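You operate a simulated robot arm through the tools that you are given. There is no shell and no other tool.

You are at the controls of a simulated two-armed robot. One attempt, no reset.

## Task
Stack the grease cup labelled "26" from the top of the tall load on top of the grease cup marked "29". Push the film gate shut. Put the brush that says "72" from the top of the pouch bench in the green bin there and the brush labelled "65" on the sheet there. Any order will do.
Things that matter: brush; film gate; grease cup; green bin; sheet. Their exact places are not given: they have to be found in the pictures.

It is judged by the outcome, as a careful person would: the job done as asked, and still so three seconds after it is handed in. It fails if anything else is knocked over, pushed out of place, dropped, spilled or broken. Flat cloth is picked up by pressing the open fingertips on it (5 to 10 N) and closing them slowly along it; thin cloth reads only 2 to 8 mm in the jaws.

## Robot
Two 7-joint arms with two-finger parallel grippers on one trunk, on a base that moves. Base frame: it is fixed to the floor where the robot stands at the start and does not move with it; the origin is under the middle of the robot, x ahead of it, y to its left, z up. Lengths are in cm, angles in degrees, forces in N, time in s.
The left shoulder is at the start at [2, 13.8, 105], the right one opposite. With the tool pointing down near the work surface each hand reaches from about 10 to 48 cm from the robot's upright axis, wherever it stands, measured 20 degrees to its own side. Places, roughly: brush [300, -250, 75]; film gate [-70, 60, 60]; green bin [325, -250, 75]; sheet [350, -250, 75]. Payload 1.57 kg a hand.
The tool frame of a hand sits at the grasp point between the pads (the TCP): z along the fingers, y along the line on which they close. The tips reach 3 cm beyond it. Largest opening 8 cm; finger width 1.7, thickness 1.2; the body of the gripper, 4 by 8.2 cm, starts 8 cm behind the TCP.
Orientation is that of the tool frame in the base frame, as a unit quaternion [x, y, z, w]. With the fingers straight down and closing along the base's y, the tool's x points along the base's -x, its y along +y and its z along -z.

## Interface
- The arms move only by the tool drive_tool. It takes "left_motion", "right_motion" or both (then of equal length, played together; a hand with none holds still); each is a list of rows, each a list of 7 numbers: the shift along the tool's x, y, z in units of 25 mm (1.0 is 25 mm), then the turn, a rotation vector about the tool's x, y, z in units of 6 degrees (1.0 is 6 degrees), then the gripper command, from -1 (shut) to 1 (fully open), values between in proportion. In form: [[dx, dy, dz, ax, ay, az, grip], ...]. A call has 1 to 20 rows; each row shifts and turns the commanded pose from where the row before left it, along the tool's axes as they then stand. A call with a number of a shift or a turn outside -1 to 1 is refused whole. Rows are played at 5 a second. More than 5 cm and 8.6 degrees between two rows, or a gripper value outside its range, and nothing of the call is played. A pose out of reach is approached as far as the arm can. The call stops where the force on the tool passes 40 N (or 10 N more than at its start, if that is more) or the arm is blocked; 0.2 s more then pass. The fingers move at their own pace (about 4.5 cm/s each) and stop on an object; they squeeze with about 31 N. The grip force told is the motor's: it shows also when the fingers shut on nothing. Time passes only in rows, and 0.2 s behind the last, so rows that do not move let the fingers close. It gives the time, the measured TCP pose, the force on the tool (base axes), the opening and the grip force at its end, in the units of the frame above (readings bear some noise), with the torque about the TCP (base axes, N m) and any sound that the robot's microphone picked up, and new pictures: "views" is both (left out), scene, wrist or none (wrist: the cameras of the hands that moved).
- Cameras (640 x 400 px; columns grow to the right, rows downward): "scene" is now at [15.01, 7.51, 95.25]; the picture's right is [0.85, -0.52, 0.00], its down [-0.20, -0.33, -0.92] and it looks along [0.48, 0.79, -0.38] (base axes); focal length 214 px, centre (320, 200). "left" rides on the left gripper at [7.2, 0.7, -12.2] in its tool frame; the picture's right is [-0.09, 1.00, 0.00], its down [-0.84, -0.08, -0.54] and it looks along [-0.54, -0.05, 0.84] (tool axes); focal length 238 px, centre (320, 200). "right" rides on the right gripper at [7.2, -0.7, -12.2] in its tool frame; the picture's right is [0.09, 1.00, 0.00], its down [-0.84, 0.08, -0.54] and it looks along [-0.54, 0.05, 0.84] (tool axes); focal length 238 px, centre (320, 200).
- lift_body(by): slides the trunk up (or, below 0, down) by that many cm; the arms and the scene camera ride with it, the base frame stays. It gives what a move gives, with no picture.
- steer(legs): drives the robot by 1 to 6 legs, each [ahead, left, turn to the left] in cm, cm and degrees, along the robot's own axes; the way and the turn of a leg run together, so that a leg with both is an arc; at most 150 cm and 180 degrees a leg. The arms and the cameras ride along, it lands a little off, and it stops where it bumps. It gives what a move gives, and a new picture of the scene camera.
- aim_head(pan, tilt): turns the head with the scene camera to pan (to the left, within 60 degrees either way) and tilt (down, from -29 to 69), counted from straight ahead of the robot. It gives what a move gives, and a new picture of the scene camera.
- measure_at(camera, pixels): for up to 12 pixels [column, row] of the newest picture of that camera ("zoom" is the newest enlarged one), the place [x, y, z] in the base frame of the surface seen there, good to about 0.2 cm. No time passes.
- close_up(camera, box): a new picture of the part [left, top, right, bottom] of that camera's present view, enlarged. No time passes.
- finish_job(): hands the job in; it is judged then, once.

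Unless the task says otherwise, let go and move clear before handing in.

The tools are called after "Request:" by a JSON object that holds its "op" and its "data". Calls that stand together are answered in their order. drive_tool: Moves the arms, as the interface text tells. Its arguments: {"type":"object","properties":{"left_motion":{"type":"array"},"right_motion":{"type":"array"},"views":{"type":"string","enum":["both","scene","wrist","none"]}},"required":[]} The other tools are called the same way: lift_body (by) moves the trunk up or down; steer (legs) drives the base; aim_head (pan, tilt) turns the head that bears the scene camera; measure_at (camera, pixels) gives the place of the surface under pixels of a picture; close_up (camera, box) takes an enlarged picture of a part of a camera's view; finish_job () hands the job in.

At the start:

```text
clock: 0.0
left_ee_pos: [30.48, 34.61, 93.21]
left_orientation: [-0.011, 0.997, 0.0, -0.082]
left_wrist_force: [0.2, 0.6, -0.2]
left_moment: [0.03, 0.0, -0.01]
left_grip_width: 8.0
left_grip_force: 0.1
right_ee_pos: [33.26, 3.16, 93.93]
right_orientation: [0.0, 0.996, -0.003, -0.09]
right_wrist_force: [0.3, -0.6, -0.7]
right_moment: [-0.01, -0.01, -0.04]
right_grip_width: 7.98
right_grip_force: 0.0
trunk travel left (down, up): [-42.5, 81.5]
robot x, y, heading: [0.23, 0.33, 0.1]
head pan, tilt (commanded): [58.7, 22.5]
```

scene: 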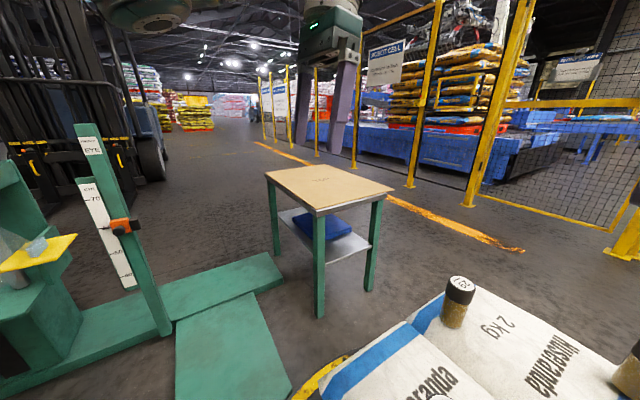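
right: 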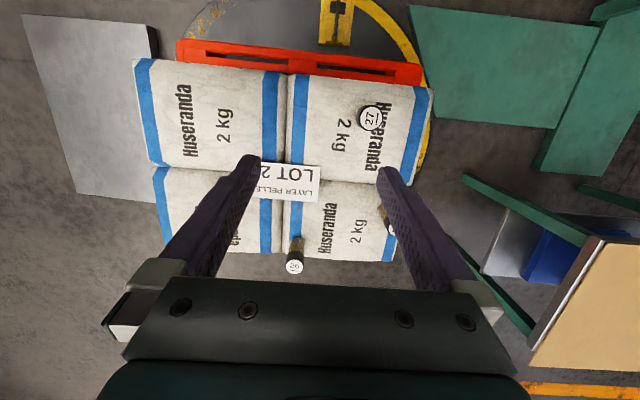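
left: 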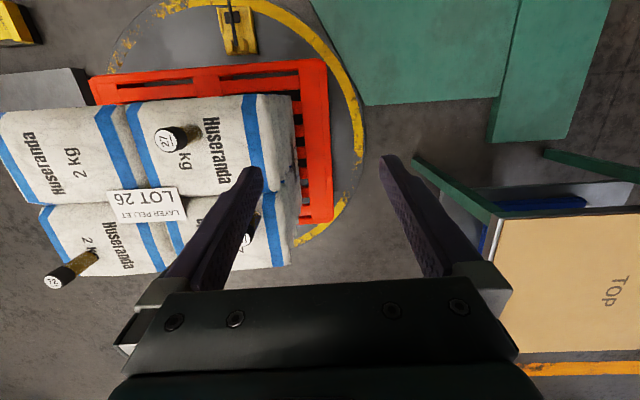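

The pictures show a palletised bag load ahead with several small cups (one labelled about "26"/"27"), and a small table to the left. I'll look around with the head before moving.

Request:
{"op": "aim_head", "data": {"pan": 0, "tilt": 40}}

```text
clock: 1.3
left_ee_pos: [30.51, 34.7, 93.16]
left_orientation: [-0.013, 0.996, -0.001, -0.083]
left_wrist_force: [-0.7, 0.9, 0.1]
left_moment: [0.02, -0.01, 0.05]
left_grip_width: 8.01
left_grip_force: 0.1
right_ee_pos: [33.24, 3.05, 93.78]
right_orientation: [-0.001, 0.996, -0.004, -0.09]
right_wrist_force: [0.3, 0.7, 0.8]
right_moment: [0.0, -0.03, 0.0]
right_grip_width: 8.01
right_grip_force: 0.0
trunk travel left (down, up): [-42.5, 81.5]
robot x, y, heading: [0.32, 0.03, 0.1]
head pan, tilt (commanded): [0.0, 40.0]
```

scene: 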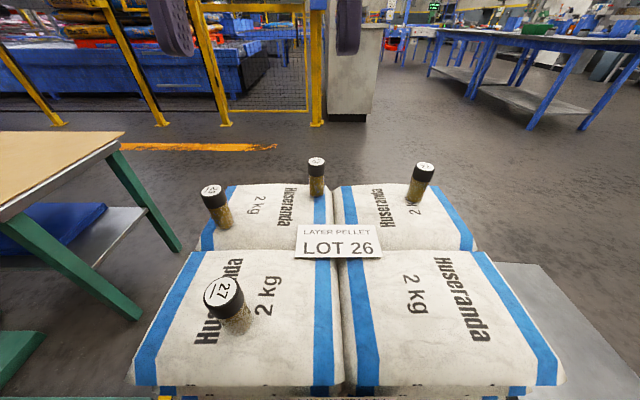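

The load right in front carries four dark-capped cups at about (225,295), (215,205), (316,175), (420,180). I'll enlarge them to read labels.

Request:
{"op": "close_up", "data": {"camera": "scene", "box": [180, 140, 340, 240]}}

Request:
{"op": "close_up", "data": {"camera": "scene", "box": [380, 140, 460, 220]}}

Request:
{"op": "measure_at", "data": {"camera": "scene", "pixels": [[223, 291], [211, 190], [316, 160], [425, 166], [237, 325], [221, 228], [317, 195], [412, 202], [338, 240], [150, 370], [550, 370], [345, 190]]}}

```text
4.00 times, centred on (260, 190) of scene
```

zoom: 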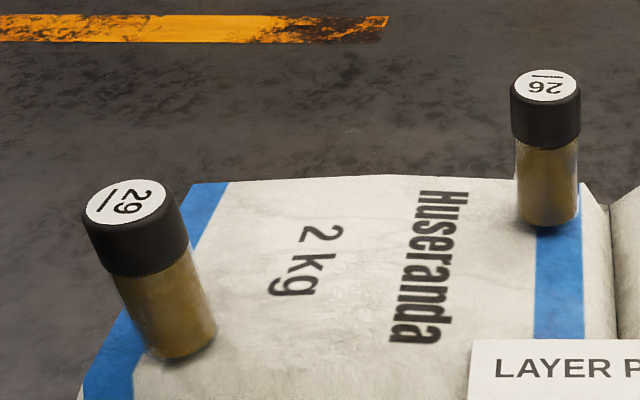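

```text
5.00 times, centred on (420, 180) of scene
```

zoom: 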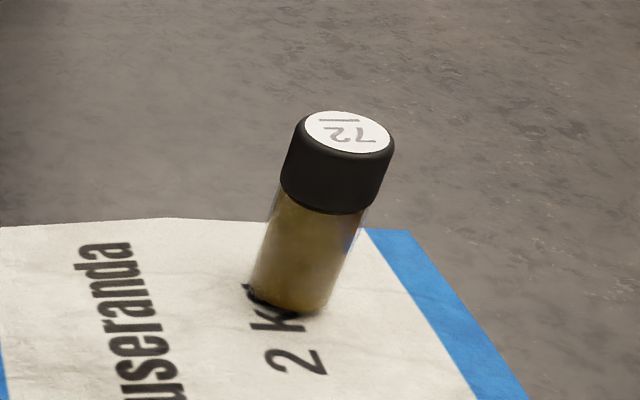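

```text
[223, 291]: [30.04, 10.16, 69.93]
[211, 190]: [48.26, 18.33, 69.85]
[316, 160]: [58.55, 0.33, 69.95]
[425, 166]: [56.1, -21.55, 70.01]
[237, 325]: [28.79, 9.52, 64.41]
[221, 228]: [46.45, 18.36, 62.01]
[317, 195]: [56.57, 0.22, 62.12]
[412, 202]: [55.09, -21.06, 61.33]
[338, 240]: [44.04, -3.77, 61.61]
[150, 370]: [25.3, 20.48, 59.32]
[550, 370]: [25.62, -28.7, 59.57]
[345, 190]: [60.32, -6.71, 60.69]
```

The top of the cups shows numbers with underlines, so orientation matters (26 vs 29 vs 92). I'll enlarge each cap further.

Request:
{"op": "close_up", "data": {"camera": "scene", "box": [300, 150, 332, 170]}}

Request:
{"op": "close_up", "data": {"camera": "scene", "box": [196, 180, 228, 200]}}

Request:
{"op": "close_up", "data": {"camera": "scene", "box": [410, 156, 442, 176]}}

Request:
{"op": "close_up", "data": {"camera": "right", "box": [260, 220, 324, 280]}}

Request:
{"op": "close_up", "data": {"camera": "left", "box": [30, 240, 110, 300]}}

```text
16.00 times, centred on (316, 160) of scene
```

zoom: 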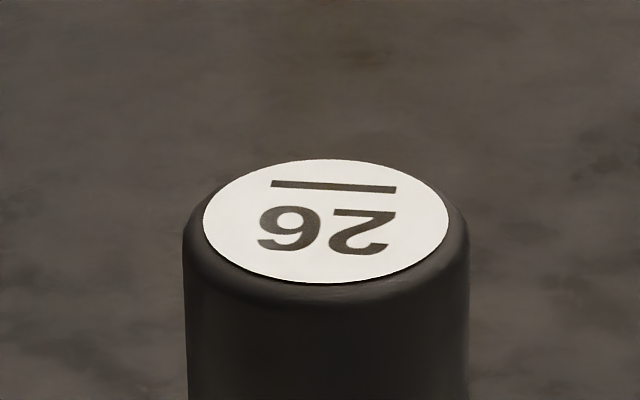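

```text
16.00 times, centred on (212, 190) of scene
```

zoom: 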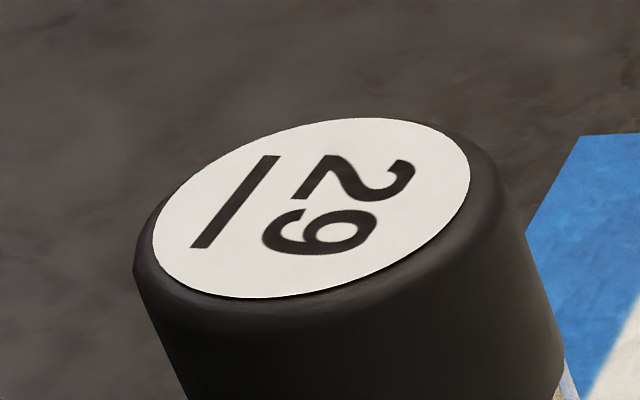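

```text
16.00 times, centred on (426, 166) of scene
```

zoom: 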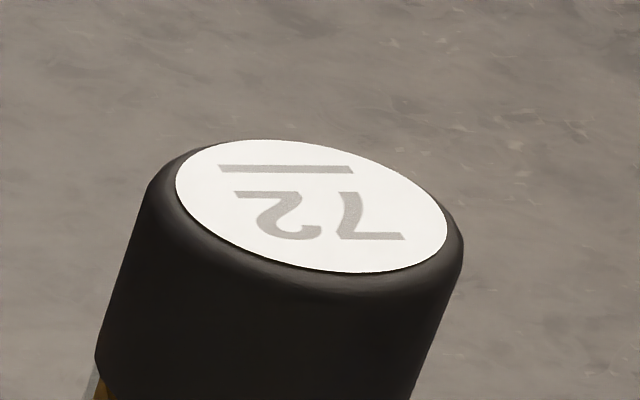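

```text
6.67 times, centred on (292, 250) of right
```

zoom: 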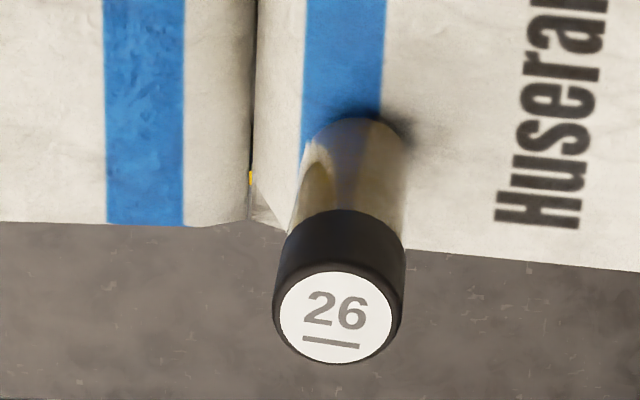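

```text
6.67 times, centred on (70, 270) of left
```

zoom: 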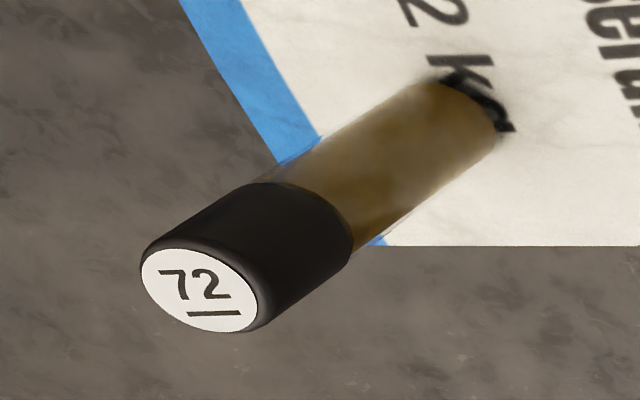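

Cup 26 is confirmed at about (58.5, 0.3, top 70) and 29 at (48.3, 18.3, top 70). Now I'll look left and right for the film gate and the pouch bench.

Request:
{"op": "aim_head", "data": {"pan": 60, "tilt": 30}}

Request:
{"op": "aim_head", "data": {"pan": -60, "tilt": 20}}

Request:
{"op": "aim_head", "data": {"pan": -25, "tilt": 20}}

```text
clock: 2.6
left_ee_pos: [30.56, 34.63, 93.16]
left_orientation: [-0.011, 0.996, 0.0, -0.084]
left_wrist_force: [0.0, 0.6, -0.6]
left_moment: [0.0, 0.03, -0.03]
left_grip_width: 7.99
left_grip_force: 0.0
right_ee_pos: [33.22, 3.07, 93.92]
right_orientation: [-0.001, 0.996, -0.002, -0.092]
right_wrist_force: [-0.4, -0.3, -0.3]
right_moment: [0.0, -0.01, -0.01]
right_grip_width: 7.99
right_grip_force: 0.1
trunk travel left (down, up): [-42.5, 81.5]
robot x, y, heading: [-0.2, 0.3, 0.0]
head pan, tilt (commanded): [60.0, 30.0]
```

scene: 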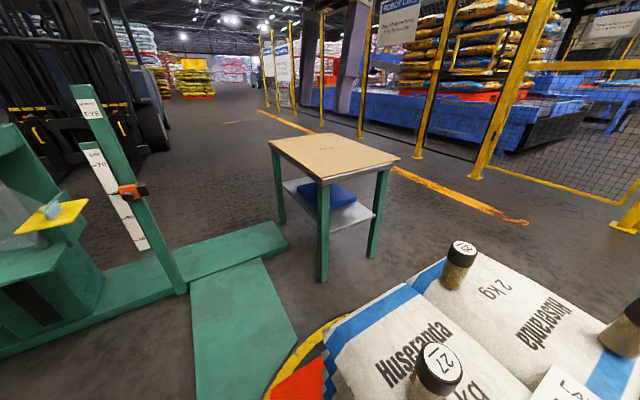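

```text
clock: 4.6
left_ee_pos: [30.43, 34.63, 93.21]
left_orientation: [-0.011, 0.996, 0.0, -0.084]
left_wrist_force: [0.0, 0.5, 0.7]
left_moment: [0.01, -0.01, 0.0]
left_grip_width: 7.99
left_grip_force: 0.0
right_ee_pos: [33.22, 3.2, 93.9]
right_orientation: [0.0, 0.996, -0.003, -0.091]
right_wrist_force: [1.3, -0.8, -0.1]
right_moment: [-0.04, 0.03, 0.01]
right_grip_width: 7.98
right_grip_force: 0.1
trunk travel left (down, up): [-42.5, 81.5]
robot x, y, heading: [-0.05, 0.06, 0.0]
head pan, tilt (commanded): [-60.0, 20.0]
```

scene: 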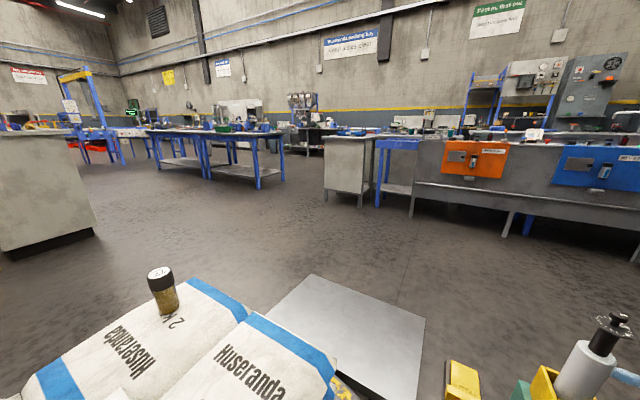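

```text
clock: 5.6
left_ee_pos: [30.48, 34.61, 93.2]
left_orientation: [-0.012, 0.996, 0.0, -0.084]
left_wrist_force: [-0.2, 1.2, 0.3]
left_moment: [0.02, -0.02, 0.03]
left_grip_width: 8.02
left_grip_force: 0.1
right_ee_pos: [33.31, 2.99, 93.84]
right_orientation: [0.0, 0.996, -0.003, -0.092]
right_wrist_force: [-0.2, 0.1, 0.7]
right_moment: [-0.01, -0.01, -0.02]
right_grip_width: 7.98
right_grip_force: 0.0
trunk travel left (down, up): [-42.5, 81.5]
robot x, y, heading: [0.27, -0.12, 0.0]
head pan, tilt (commanded): [-25.0, 20.0]
```

scene: 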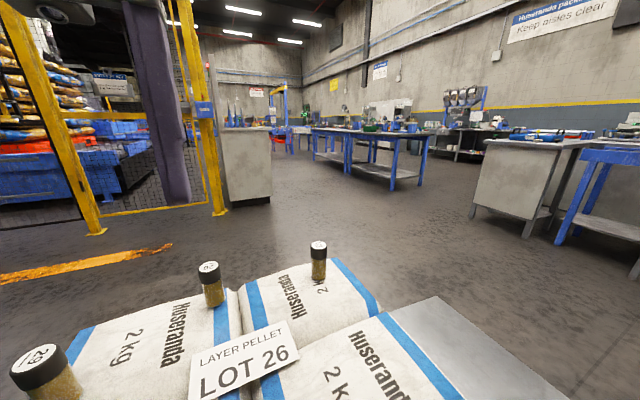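

The load sits on a pallet on a turntable right in front of me. I'll tilt the head down to see how much room is between my base and the pallet, before driving forward to reach cup 26.

Request:
{"op": "aim_head", "data": {"pan": 0, "tilt": 69}}

```text
clock: 6.8
left_ee_pos: [30.48, 34.66, 93.11]
left_orientation: [-0.012, 0.996, 0.0, -0.084]
left_wrist_force: [-0.1, -1.0, -0.2]
left_moment: [0.0, -0.01, 0.0]
left_grip_width: 7.98
left_grip_force: 0.1
right_ee_pos: [33.22, 3.06, 93.89]
right_orientation: [0.0, 0.996, -0.003, -0.092]
right_wrist_force: [-0.2, 0.1, 0.2]
right_moment: [-0.01, -0.01, -0.01]
right_grip_width: 8.0
right_grip_force: 0.1
trunk travel left (down, up): [-42.5, 81.5]
robot x, y, heading: [0.15, -0.12, -0.1]
head pan, tilt (commanded): [0.0, 68.8]
```

scene: 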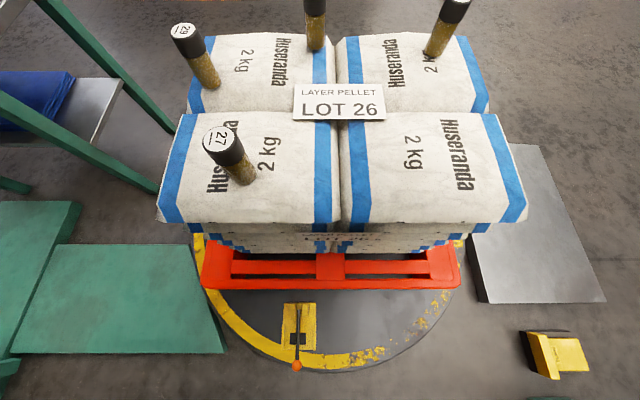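

Request:
{"op": "measure_at", "data": {"camera": "scene", "pixels": [[330, 280], [330, 235], [325, 222], [298, 365], [300, 340], [555, 355], [160, 212], [525, 212], [320, 390], [265, 360], [300, 310], [210, 85]]}}

Request:
{"op": "close_up", "data": {"camera": "scene", "box": [160, 200, 640, 400]}}

```text
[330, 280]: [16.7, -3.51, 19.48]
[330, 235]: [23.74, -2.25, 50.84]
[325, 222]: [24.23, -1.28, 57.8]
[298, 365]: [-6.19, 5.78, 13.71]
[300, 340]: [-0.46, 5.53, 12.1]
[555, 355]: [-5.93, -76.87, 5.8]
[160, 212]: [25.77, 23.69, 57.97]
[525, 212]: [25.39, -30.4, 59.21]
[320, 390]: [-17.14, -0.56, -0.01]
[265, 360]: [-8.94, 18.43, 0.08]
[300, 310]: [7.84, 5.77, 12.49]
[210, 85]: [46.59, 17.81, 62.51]
```

```text
1.33 times, centred on (400, 300) of scene
```

zoom: 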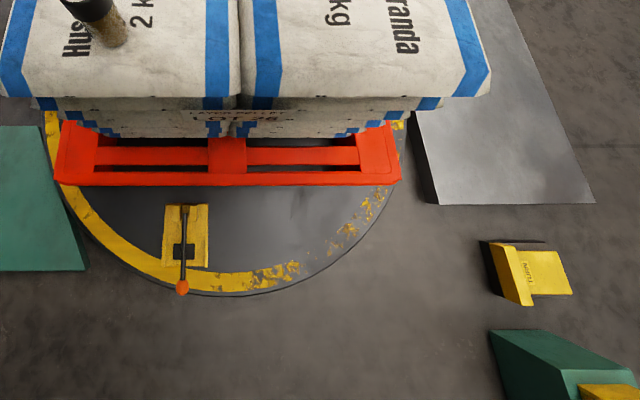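

The floor and turntable are visible right below me (pixel (320,390) is at x≈-17), so nothing of my body stands there; the pallet front is at x≈17. I'll creep ahead in small steps and check the readings.

Request:
{"op": "steer", "data": {"legs": [[6, 0, 0]]}}

```text
clock: 7.7
left_ee_pos: [36.53, 34.63, 93.12]
left_orientation: [-0.011, 0.996, 0.0, -0.083]
left_wrist_force: [0.2, -0.2, 0.3]
left_moment: [0.02, -0.02, 0.0]
left_grip_width: 8.02
left_grip_force: 0.0
right_ee_pos: [39.31, 3.14, 93.88]
right_orientation: [0.0, 0.996, -0.003, -0.091]
right_wrist_force: [-0.8, 0.6, -0.3]
right_moment: [-0.04, 0.03, 0.01]
right_grip_width: 8.0
right_grip_force: 0.1
trunk travel left (down, up): [-42.5, 81.5]
robot x, y, heading: [5.88, -0.0, 0.3]
head pan, tilt (commanded): [0.0, 68.8]
```

scene: 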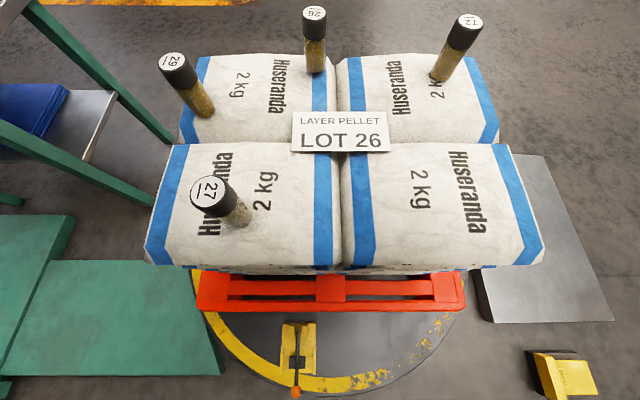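

Drive went freely with no contact. I'll go on to about x=20, y=-5 so that both cups lie well in the left hand's reach.

Request:
{"op": "steer", "data": {"legs": [[7, -2, 0], [7, -3, 0]]}}

Request:
{"op": "drive_tool", "data": {"right_motion": [[0, -1, 0, 0, 0, 0, 1], [0.5, -1, 0, 0, 0, 0, 1], [0.5, -1, 0, 0, 0, 0, 1], [0.5, -1, 0, 0, 0, 0, 1], [0.5, -1, 0, 0, 0, 0, 1], [0.5, -1, 0, 0, 0, 0, 1], [0.5, -1, 0, 0, 0, 0, 1], [0, -1, 0, 0, 0, 0, 1]], "views": "scene"}}

```text
clock: 9.4
left_ee_pos: [50.58, 29.62, 93.25]
left_orientation: [-0.012, 0.996, -0.001, -0.084]
left_wrist_force: [-0.1, 0.6, 0.1]
left_moment: [-0.03, 0.02, 0.01]
left_grip_width: 8.02
left_grip_force: 0.2
right_ee_pos: [53.18, -1.89, 93.91]
right_orientation: [-0.001, 0.996, -0.003, -0.091]
right_wrist_force: [-0.4, -0.1, 0.5]
right_moment: [-0.01, 0.01, 0.01]
right_grip_width: 8.01
right_grip_force: 0.0
trunk travel left (down, up): [-42.5, 81.5]
robot x, y, heading: [20.02, -5.24, -0.3]
head pan, tilt (commanded): [0.0, 68.8]
```

scene: 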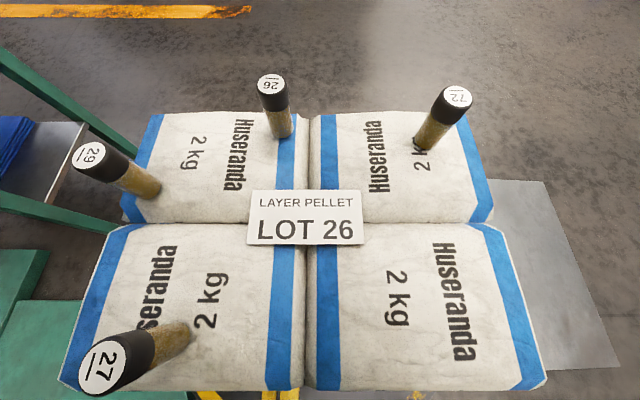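

```text
clock: 11.1
left_ee_pos: [50.42, 29.62, 93.06]
left_orientation: [-0.012, 0.996, 0.0, -0.086]
left_wrist_force: [-0.3, 0.2, 0.1]
left_moment: [-0.01, 0.0, 0.01]
left_grip_width: 7.99
left_grip_force: 0.0
right_ee_pos: [44.09, -20.89, 91.6]
right_orientation: [0.001, 0.984, -0.073, -0.161]
right_wrist_force: [0.7, 0.4, 0.4]
right_moment: [-0.03, 0.02, -0.01]
right_grip_width: 8.01
right_grip_force: 0.0
trunk travel left (down, up): [-42.5, 81.5]
robot x, y, heading: [20.03, -5.11, -0.3]
head pan, tilt (commanded): [0.0, 68.8]
stopped in row 8 (right hand): the arm was blocked; the commanded pose is now the measured one
```

scene: 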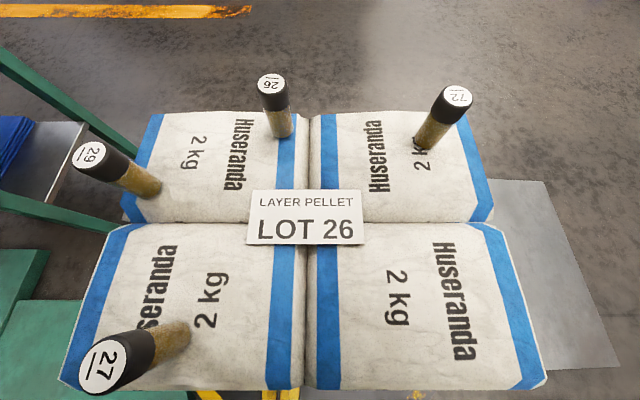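

The right hand reached its limit at y≈-21, clear of the load. I'll measure the two caps from this closer view ((272,84) and (90,155)) and straighten the left hand to point down.

Request:
{"op": "measure_at", "data": {"camera": "scene", "pixels": [[272, 75], [272, 92], [260, 84], [284, 84], [272, 84], [76, 156], [103, 153], [90, 155], [88, 143], [92, 166], [280, 137], [150, 192]]}}

Request:
{"op": "drive_tool", "data": {"left_motion": [[0, 0, 0, 0, -0.82, 0, 1], [0, 0, 0, 0, -0.82, 0, 1]], "views": "wrist"}}

```text
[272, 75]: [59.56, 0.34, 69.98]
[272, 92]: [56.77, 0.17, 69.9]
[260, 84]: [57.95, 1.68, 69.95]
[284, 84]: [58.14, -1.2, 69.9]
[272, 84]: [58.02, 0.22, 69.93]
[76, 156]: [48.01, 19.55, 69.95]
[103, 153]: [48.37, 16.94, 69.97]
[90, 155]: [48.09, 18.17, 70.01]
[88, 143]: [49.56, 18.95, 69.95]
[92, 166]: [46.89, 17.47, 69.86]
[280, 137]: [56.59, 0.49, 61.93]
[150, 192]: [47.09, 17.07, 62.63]
```

```text
clock: 11.7
left_ee_pos: [50.17, 29.84, 92.05]
left_orientation: [-0.02, 1.0, 0.001, -0.022]
left_wrist_force: [-0.1, 0.4, -0.4]
left_moment: [-0.01, 0.02, -0.01]
left_grip_width: 8.03
left_grip_force: 0.1
right_ee_pos: [44.09, -20.95, 91.64]
right_orientation: [0.0, 0.984, -0.074, -0.16]
right_wrist_force: [0.1, 0.3, 0.9]
right_moment: [-0.02, 0.0, 0.02]
right_grip_width: 8.0
right_grip_force: 0.0
trunk travel left (down, up): [-42.5, 81.5]
robot x, y, heading: [19.66, -4.92, -0.2]
head pan, tilt (commanded): [0.0, 68.8]
```

left: 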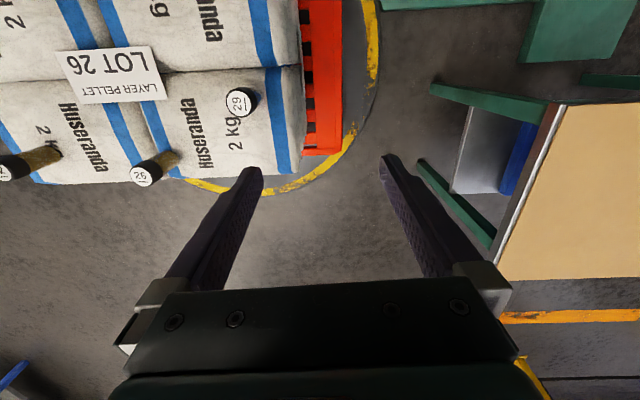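

Cup 26's cap centre is (58.0, 0.2, 69.9), diameter about 4 cm; cup 29's is (48.1, 18.2, 70). I'll carry the open left hand to above cup 26.

Request:
{"op": "drive_tool", "data": {"left_motion": [[-0.2, -0.98, 0, 0, 0, 0, 1], [-0.2, -0.98, 0, 0, 0, 0, 1], [-0.2, -0.98, 0, 0, 0, 0, 1], [-0.2, -0.98, 0, 0, 0, 0, 1], [-0.2, -0.98, 0, 0, 0, 0, 1], [-0.2, -0.98, 0, 0, 0, 0, 1], [-0.2, -0.98, 0, 0, 0, 0, 1], [-0.2, -0.98, 0, 0, 0, 0, 1], [-0.2, -0.98, 0, 0, 0, 0, 1], [-0.2, -0.98, 0, 0, 0, 0, 1], [-0.2, -0.98, 0, 0, 0, 0, 1], [-0.2, -0.98, 0, 0, 0, 0, 1], [0, 0, 0.8, 0, 0, 0, 1], [0, 0, 0.8, 0, 0, 0, 1], [0, 0, 0.8, 0, 0, 0, 1], [0, 0, 0, 0, 0, 0, 1]], "views": "both"}}

```text
clock: 15.1
left_ee_pos: [57.19, 0.44, 87.09]
left_orientation: [-0.012, 1.0, 0.001, 0.002]
left_wrist_force: [-0.7, -0.9, -0.4]
left_moment: [0.0, -0.02, 0.01]
left_grip_width: 7.99
left_grip_force: 0.1
right_ee_pos: [44.22, -20.97, 91.71]
right_orientation: [0.001, 0.984, -0.073, -0.16]
right_wrist_force: [0.4, 0.8, -1.1]
right_moment: [0.02, 0.01, -0.01]
right_grip_width: 8.01
right_grip_force: 0.0
trunk travel left (down, up): [-42.5, 81.5]
robot x, y, heading: [19.9, -4.97, 0.3]
head pan, tilt (commanded): [0.0, 68.8]
```

scene: 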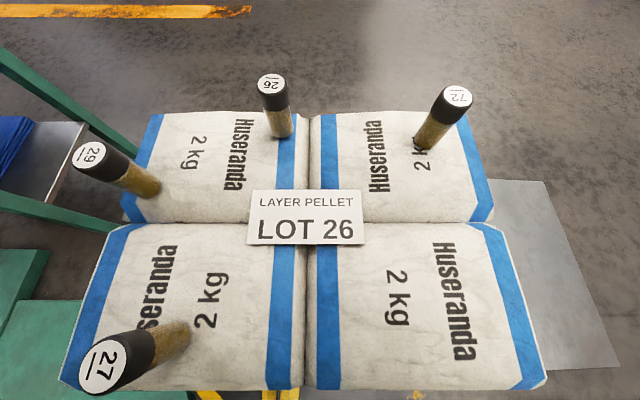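
left: 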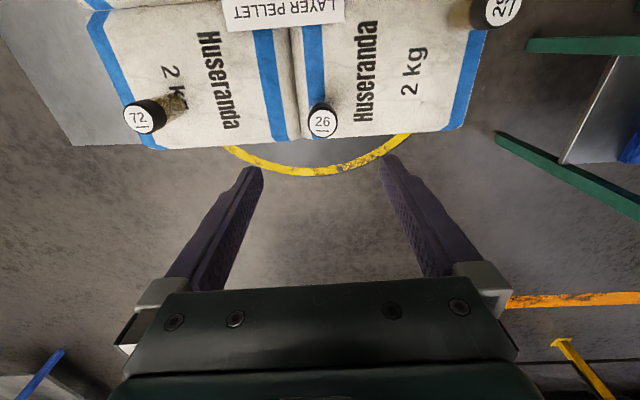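

The cup 26 cap appears at (322,120) in the wrist view, centred between the fingers. I'll measure it from this camera and then descend in steps.

Request:
{"op": "measure_at", "data": {"camera": "left", "pixels": [[322, 122], [309, 122], [336, 122], [322, 108], [322, 134]]}}

Request:
{"op": "drive_tool", "data": {"left_motion": [[-0.36, -0.08, 0.8, 0, 0, 0, 1], [0, 0, 0.8, 0, 0, 0, 1], [0, 0, 0.8, 0, 0, 0, 1], [0, 0, 0.8, 0, 0, 0, 1], [0, 0, 0, 0, 0, 0, 1]], "views": "both"}}

```text
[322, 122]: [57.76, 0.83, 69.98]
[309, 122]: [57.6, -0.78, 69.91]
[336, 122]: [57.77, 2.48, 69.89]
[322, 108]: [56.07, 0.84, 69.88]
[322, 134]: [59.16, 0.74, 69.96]
```

```text
clock: 16.3
left_ee_pos: [57.91, 0.15, 79.22]
left_orientation: [-0.012, 1.0, 0.0, 0.002]
left_wrist_force: [0.5, 0.4, 0.2]
left_moment: [-0.01, -0.02, 0.03]
left_grip_width: 8.0
left_grip_force: 0.0
right_ee_pos: [44.08, -20.92, 91.75]
right_orientation: [0.001, 0.984, -0.074, -0.159]
right_wrist_force: [0.0, 0.1, -0.2]
right_moment: [0.01, 0.02, 0.01]
right_grip_width: 8.02
right_grip_force: 0.1
trunk travel left (down, up): [-42.5, 81.5]
robot x, y, heading: [19.78, -5.28, -0.0]
head pan, tilt (commanded): [0.0, 68.8]
```

scene: 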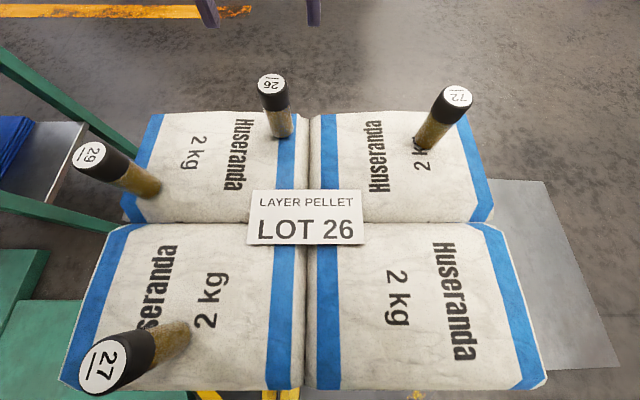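
left: 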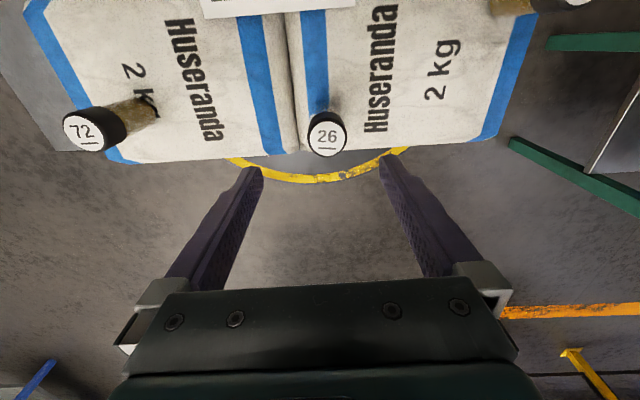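

The cup is about 0.4 cm to the +y side of the finger centre (column 327 vs 321); I'll correct and descend to grasp height z≈66.5.

Request:
{"op": "drive_tool", "data": {"left_motion": [[0, 0.15, 0.8, 0, 0, 0, 1], [0, 0, 0.8, 0, 0, 0, 1], [0, 0, 0.8, 0, 0, 0, 1], [0, 0, 0.8, 0, 0, 0, 1], [0, 0, 0.8, 0, 0, 0, 1], [0, 0, 0.8, 0, 0, 0, 1], [0, 0, 0.25, 0, 0, 0, 1], [0, 0, 0, 0, 0, 0, 1]], "views": "both"}}

```text
clock: 18.1
left_ee_pos: [57.97, 0.65, 66.57]
left_orientation: [-0.013, 1.0, 0.001, 0.001]
left_wrist_force: [-0.4, -0.4, -0.4]
left_moment: [0.0, 0.0, -0.02]
left_grip_width: 7.98
left_grip_force: 0.1
right_ee_pos: [44.19, -20.86, 91.6]
right_orientation: [0.0, 0.984, -0.073, -0.16]
right_wrist_force: [0.4, 0.1, -0.9]
right_moment: [-0.02, 0.01, 0.05]
right_grip_width: 7.98
right_grip_force: 0.0
trunk travel left (down, up): [-42.5, 81.5]
robot x, y, heading: [19.83, -5.1, -0.2]
head pan, tilt (commanded): [0.0, 68.8]
```

scene: 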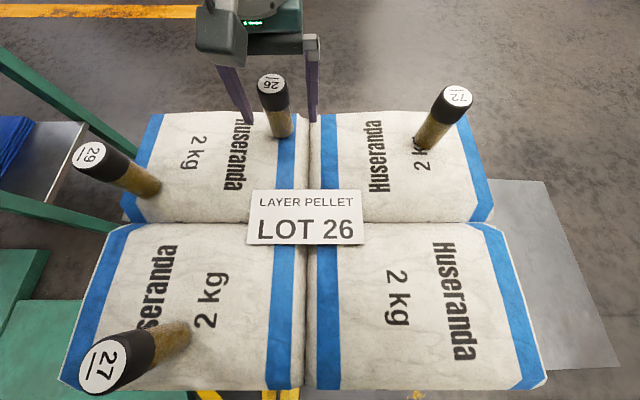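
left: 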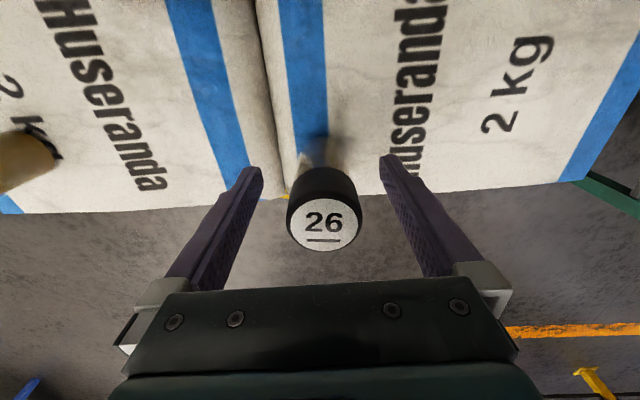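

The cup stands well centred between the fingers (cap at (324,222)). I'll close the gripper on it.

Request:
{"op": "drive_tool", "data": {"left_motion": [[0, 0, 0, 0, 0, 0, 0.5], [0, 0, 0, 0, 0, 0, 0.2], [0, 0, 0, 0, 0, 0, 0.05], [0, 0, 0, 0, 0, 0, -0.2], [0, 0, 0, 0, 0, 0, -1], [0, 0, 0, 0, 0, 0, -1]], "views": "wrist"}}

```text
clock: 19.5
left_ee_pos: [58.03, 0.48, 66.62]
left_orientation: [-0.013, 1.0, 0.001, 0.0]
left_wrist_force: [-0.3, 0.6, 0.5]
left_moment: [0.0, -0.01, -0.01]
left_grip_width: 3.68
left_grip_force: 31.3
right_ee_pos: [44.21, -20.94, 91.62]
right_orientation: [0.0, 0.984, -0.074, -0.159]
right_wrist_force: [0.6, -0.2, 0.3]
right_moment: [0.0, 0.03, -0.05]
right_grip_width: 7.98
right_grip_force: 0.0
trunk travel left (down, up): [-42.5, 81.5]
robot x, y, heading: [19.77, -5.24, -0.2]
head pan, tilt (commanded): [0.0, 68.8]
```

left: 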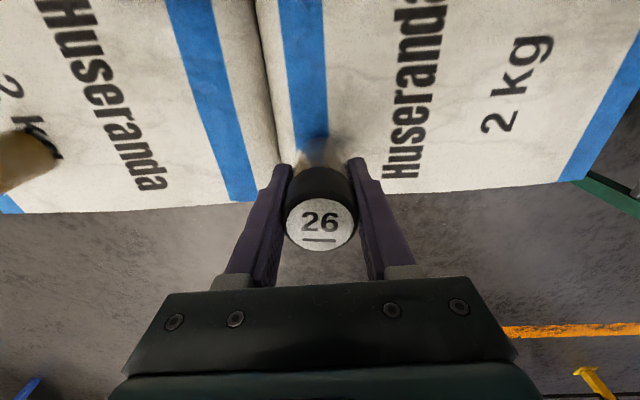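

The jaws hold the cup at 3.7 cm with 31 N. I'll lift it straight up about 14 cm.

Request:
{"op": "drive_tool", "data": {"left_motion": [[0, 0, -0.4, 0, 0, 0, -1], [0, 0, -0.8, 0, 0, 0, -1], [0, 0, -0.8, 0, 0, 0, -1], [0, 0, -0.8, 0, 0, 0, -1], [0, 0, -0.8, 0, 0, 0, -1], [0, 0, -0.8, 0, 0, 0, -1], [0, 0, -0.8, 0, 0, 0, -1], [0, 0, -0.4, 0, 0, 0, -1], [0, 0, 0, 0, 0, 0, -1]], "views": "both"}}

```text
clock: 21.5
left_ee_pos: [57.85, 0.56, 80.58]
left_orientation: [-0.012, 1.0, 0.002, 0.0]
left_wrist_force: [-0.2, 0.5, -1.1]
left_moment: [0.0, -0.01, 0.0]
left_grip_width: 3.69
left_grip_force: 31.3
right_ee_pos: [44.2, -20.91, 91.56]
right_orientation: [0.0, 0.984, -0.074, -0.159]
right_wrist_force: [0.4, -0.4, -0.4]
right_moment: [-0.02, 0.0, -0.02]
right_grip_width: 8.02
right_grip_force: 0.1
trunk travel left (down, up): [-42.5, 81.5]
robot x, y, heading: [19.81, -5.18, 0.1]
head pan, tilt (commanded): [0.0, 68.8]
```

scene: 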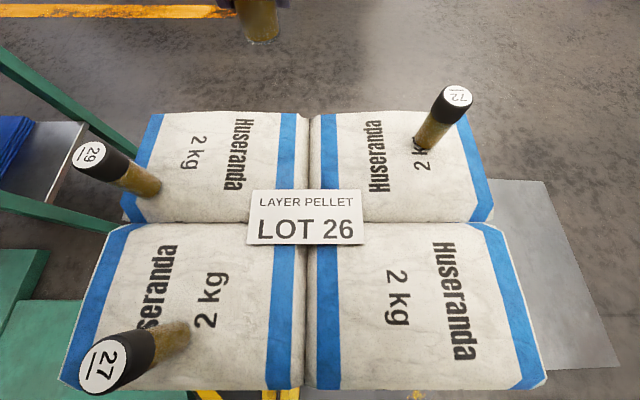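
left: 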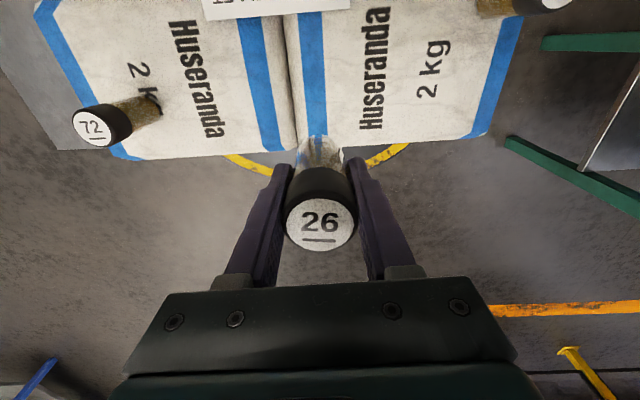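

The cup hangs level in the hand. I'll carry it over cup 29 at z≈80 and tilt the head up to watch from the side.

Request:
{"op": "drive_tool", "data": {"left_motion": [[0.466, 0.894, 0, 0, 0, 0, -1], [0.466, 0.894, 0, 0, 0, 0, -1], [0.466, 0.894, 0, 0, 0, 0, -1], [0.466, 0.894, 0, 0, 0, 0, -1], [0.466, 0.894, 0, 0, 0, 0, -1], [0.466, 0.894, 0, 0, 0, 0, -1], [0.466, 0.894, 0, 0, 0, 0, -1], [0.466, 0.894, 0, 0, 0, 0, -1], [0, 0, 0, 0, 0, 0, -1]], "views": "wrist"}}

Request:
{"op": "aim_head", "data": {"pan": 40, "tilt": 40}}

```text
clock: 23.5
left_ee_pos: [48.58, 18.28, 80.5]
left_orientation: [-0.011, 1.0, 0.0, 0.001]
left_wrist_force: [0.6, -0.5, -1.4]
left_moment: [0.02, 0.02, 0.03]
left_grip_width: 3.67
left_grip_force: 30.9
right_ee_pos: [44.22, -20.87, 91.64]
right_orientation: [0.001, 0.984, -0.074, -0.16]
right_wrist_force: [0.3, -0.2, 0.0]
right_moment: [0.02, 0.01, 0.03]
right_grip_width: 7.98
right_grip_force: 0.1
trunk travel left (down, up): [-42.5, 81.5]
robot x, y, heading: [20.05, -5.28, 0.0]
head pan, tilt (commanded): [0.0, 68.8]
```

left: 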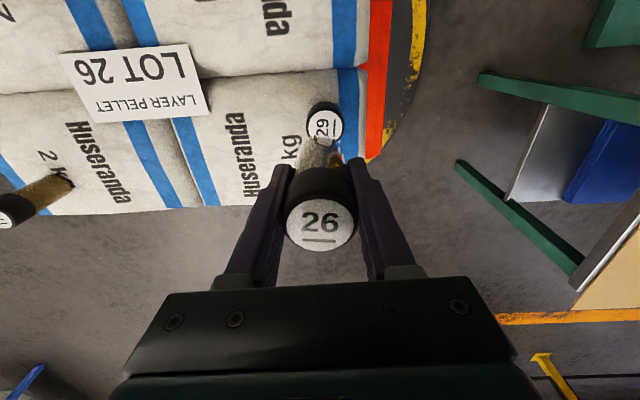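

```text
clock: 24.5
left_ee_pos: [48.62, 18.31, 80.56]
left_orientation: [-0.012, 1.0, 0.001, 0.0]
left_wrist_force: [0.0, 0.2, -0.8]
left_moment: [0.03, 0.02, 0.0]
left_grip_width: 3.65
left_grip_force: 30.8
right_ee_pos: [44.15, -20.93, 91.54]
right_orientation: [0.001, 0.985, -0.073, -0.159]
right_wrist_force: [-0.5, -0.4, -0.4]
right_moment: [0.01, 0.0, 0.0]
right_grip_width: 8.01
right_grip_force: 0.1
trunk travel left (down, up): [-42.5, 81.5]
robot x, y, heading: [19.64, -5.1, 0.0]
head pan, tilt (commanded): [40.0, 40.0]
```

scene: 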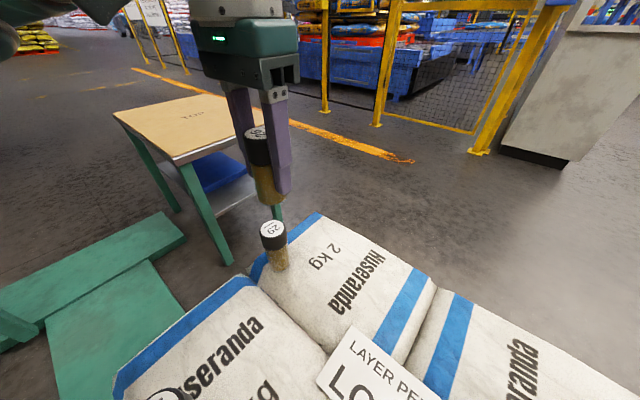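

Cup 26 hangs over cup 29 ((271,230)). I'll measure both in the scene and wrist views to align them.

Request:
{"op": "measure_at", "data": {"camera": "scene", "pixels": [[272, 228], [262, 230], [284, 226], [272, 221], [273, 235], [258, 200], [272, 203], [283, 197], [258, 132], [272, 195], [273, 243]]}}

Request:
{"op": "measure_at", "data": {"camera": "left", "pixels": [[325, 127], [309, 127], [341, 127], [325, 113], [320, 222], [288, 222], [352, 222], [320, 247]]}}

Request:
{"op": "close_up", "data": {"camera": "scene", "box": [220, 110, 320, 280]}}

```text
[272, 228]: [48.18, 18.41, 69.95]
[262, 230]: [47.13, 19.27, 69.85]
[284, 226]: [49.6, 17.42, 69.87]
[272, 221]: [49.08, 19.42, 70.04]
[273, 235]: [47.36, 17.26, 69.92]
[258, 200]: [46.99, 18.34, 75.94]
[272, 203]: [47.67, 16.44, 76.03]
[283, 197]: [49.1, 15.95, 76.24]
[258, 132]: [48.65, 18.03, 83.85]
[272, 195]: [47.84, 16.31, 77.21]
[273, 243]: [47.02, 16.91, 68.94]
```

```text
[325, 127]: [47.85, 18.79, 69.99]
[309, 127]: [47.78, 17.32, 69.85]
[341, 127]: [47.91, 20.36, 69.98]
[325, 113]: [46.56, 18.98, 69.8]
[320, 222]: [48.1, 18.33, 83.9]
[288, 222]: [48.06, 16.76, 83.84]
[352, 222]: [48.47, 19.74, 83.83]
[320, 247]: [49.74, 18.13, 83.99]
```

```text
2.35 times, centred on (270, 195) of scene
```

zoom: 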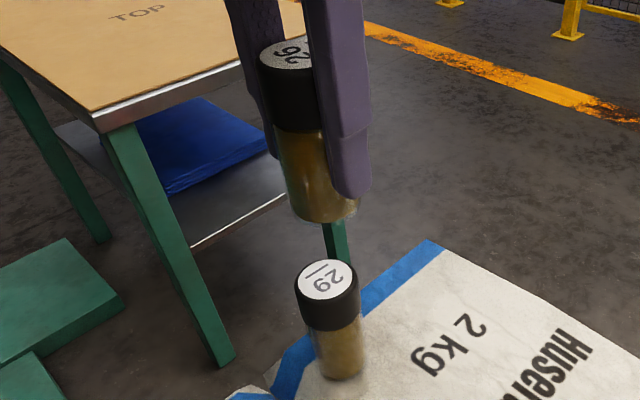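

By the scene camera cup 29's cap centre is about (48.2, 18.35, 69.95) and the held cup's bottom is at z≈76, so I need about 0.35 cm back in x and 6 cm down. I'll go down 5.3 cm first.

Request:
{"op": "drive_tool", "data": {"left_motion": [[0.14, 0.03, 0.3, 0, 0, 0, -1], [0, 0, 0.5, 0, 0, 0, -1], [0, 0, 0.5, 0, 0, 0, -1], [0, 0, 0.5, 0, 0, 0, -1], [0, 0, 0.3, 0, 0, 0, -1], [0, 0, 0, 0, 0, 0, -1]], "views": "both"}}

Request:
{"op": "close_up", "data": {"camera": "scene", "box": [220, 140, 320, 290]}}

```text
clock: 25.9
left_ee_pos: [47.96, 18.34, 75.32]
left_orientation: [-0.012, 1.0, 0.0, 0.001]
left_wrist_force: [0.0, 0.4, -0.3]
left_moment: [0.0, -0.01, 0.02]
left_grip_width: 3.63
left_grip_force: 31.1
right_ee_pos: [44.15, -20.82, 91.6]
right_orientation: [0.001, 0.984, -0.074, -0.159]
right_wrist_force: [-0.8, 1.4, 0.3]
right_moment: [-0.05, 0.02, 0.02]
right_grip_width: 8.03
right_grip_force: 0.0
trunk travel left (down, up): [-42.5, 81.5]
robot x, y, heading: [19.79, -4.85, -0.1]
head pan, tilt (commanded): [40.0, 40.0]
```

scene: 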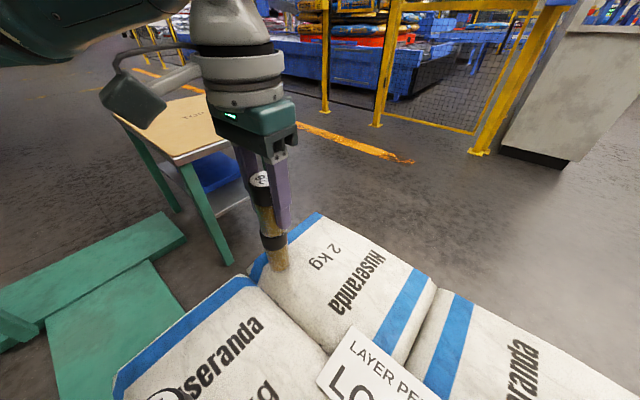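
left: 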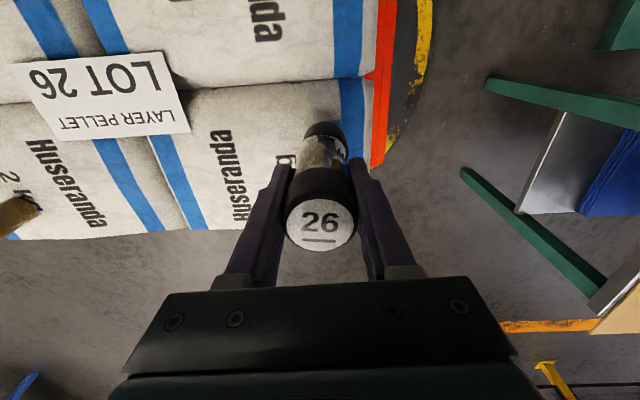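

```text
2.67 times, centred on (270, 215) of scene
```

zoom: 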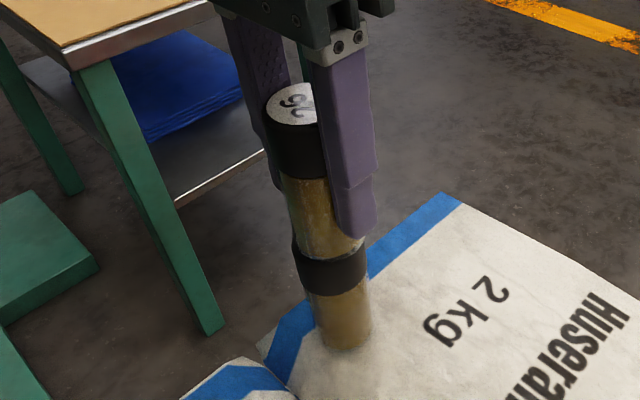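

The cups look nearly aligned from the front; the wrist view suggests up to ~0.4 cm offset to +y. I'll zoom in and measure edges to decide.

Request:
{"op": "close_up", "data": {"camera": "scene", "box": [245, 200, 301, 275]}}

Request:
{"op": "close_up", "data": {"camera": "left", "box": [270, 100, 370, 180]}}

```text
5.33 times, centred on (273, 238) of scene
```

zoom: 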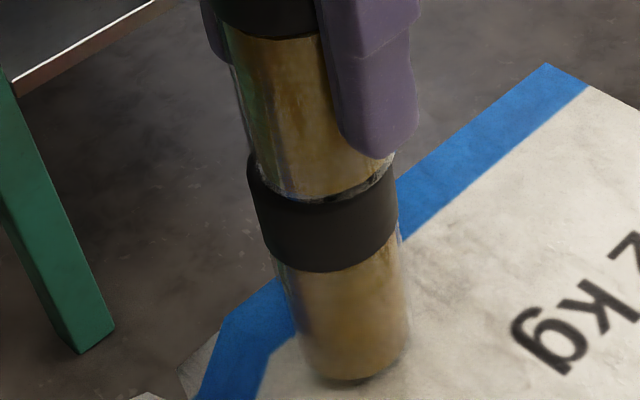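

```text
5.00 times, centred on (320, 140) of left
```

zoom: 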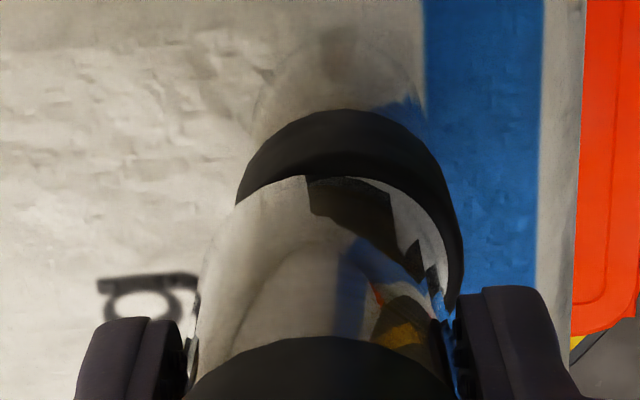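

Let me measure points round the lower edge of cup 26 and round the cap of cup 29 in the same zoomed picture to fit their centres.

Request:
{"op": "close_up", "data": {"camera": "scene", "box": [245, 200, 301, 275]}}

Request:
{"op": "measure_at", "data": {"camera": "zoom", "pixels": [[268, 175], [290, 185], [315, 190], [340, 185], [365, 175], [385, 165], [265, 215], [290, 228], [315, 235], [340, 232], [365, 225], [388, 212]]}}

Request:
{"op": "measure_at", "data": {"camera": "left", "pixels": [[326, 124], [318, 125], [334, 125], [310, 130], [342, 131], [326, 128], [322, 140], [315, 142], [330, 142], [308, 148], [322, 146], [336, 147]]}}

```text
5.33 times, centred on (273, 238) of scene
```

zoom: 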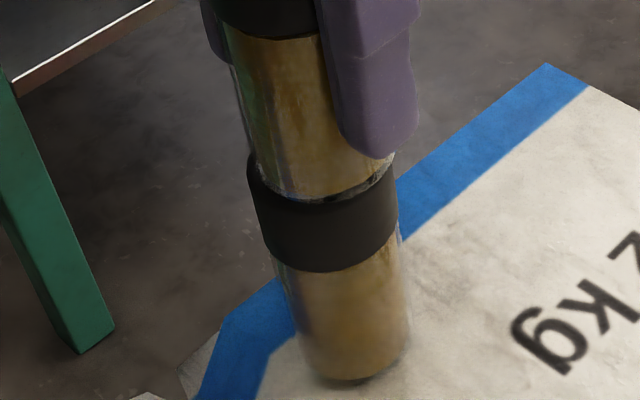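

```text
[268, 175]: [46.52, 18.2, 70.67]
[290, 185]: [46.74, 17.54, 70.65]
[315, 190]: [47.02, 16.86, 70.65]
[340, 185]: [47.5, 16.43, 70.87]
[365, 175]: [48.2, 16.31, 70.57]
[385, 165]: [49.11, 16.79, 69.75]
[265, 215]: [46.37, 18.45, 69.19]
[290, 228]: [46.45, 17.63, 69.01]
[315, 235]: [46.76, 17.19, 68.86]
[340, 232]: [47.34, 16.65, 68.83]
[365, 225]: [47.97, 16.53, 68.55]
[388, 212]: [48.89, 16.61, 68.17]
```

```text
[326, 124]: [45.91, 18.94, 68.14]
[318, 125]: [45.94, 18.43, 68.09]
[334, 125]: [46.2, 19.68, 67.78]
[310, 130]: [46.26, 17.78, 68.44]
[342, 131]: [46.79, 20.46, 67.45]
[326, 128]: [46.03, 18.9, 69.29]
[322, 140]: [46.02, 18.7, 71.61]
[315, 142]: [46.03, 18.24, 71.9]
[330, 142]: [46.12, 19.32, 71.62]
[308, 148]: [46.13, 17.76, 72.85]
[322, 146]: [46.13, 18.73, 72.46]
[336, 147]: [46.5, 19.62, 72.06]
```

Both cameras agree: cup 29's centre is about 0.3 cm to +y of the held cup, x is fine. I'll correct by 0.3 cm and lower 0.55 cm.

Request:
{"op": "drive_tool", "data": {"left_motion": [[0.015, 0.12, 0, 0, 0, 0, -1], [0, 0, 0.12, 0, 0, 0, -1], [0, 0, 0.1, 0, 0, 0, -1], [0, 0, 0, 0, 0, 0, -1]], "views": "both"}}

Request:
{"op": "close_up", "data": {"camera": "scene", "box": [245, 200, 301, 275]}}

```text
clock: 26.9
left_ee_pos: [48.1, 18.69, 74.79]
left_orientation: [-0.012, 1.0, 0.001, 0.003]
left_wrist_force: [-3.1, -2.7, 23.1]
left_moment: [-0.14, 0.12, 0.05]
left_grip_width: 3.64
left_grip_force: 31.1
right_ee_pos: [44.18, -20.97, 91.7]
right_orientation: [0.001, 0.984, -0.073, -0.16]
right_wrist_force: [-0.1, 0.1, -0.2]
right_moment: [-0.02, 0.0, 0.03]
right_grip_width: 8.02
right_grip_force: 0.1
trunk travel left (down, up): [-42.5, 81.5]
robot x, y, heading: [19.84, -5.58, -0.0]
head pan, tilt (commanded): [40.0, 40.0]
```

scene: 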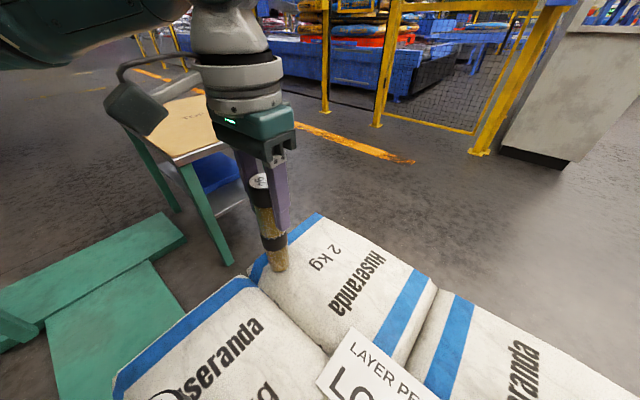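
left: 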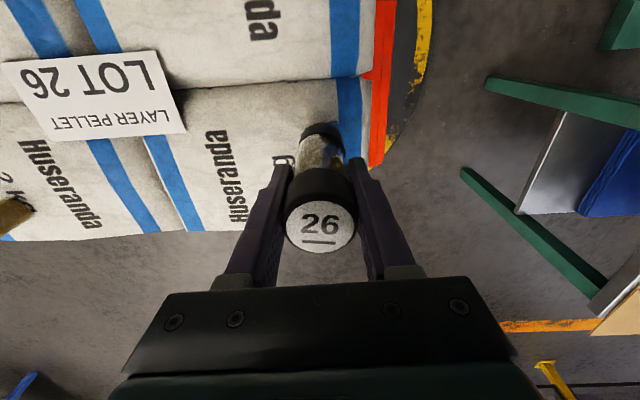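

```text
5.33 times, centred on (273, 238) of scene
```

zoom: 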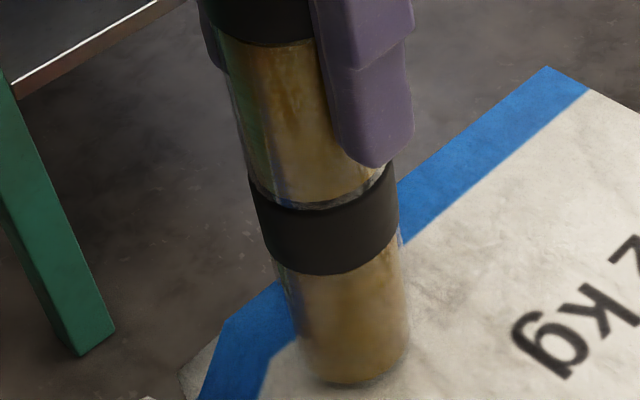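

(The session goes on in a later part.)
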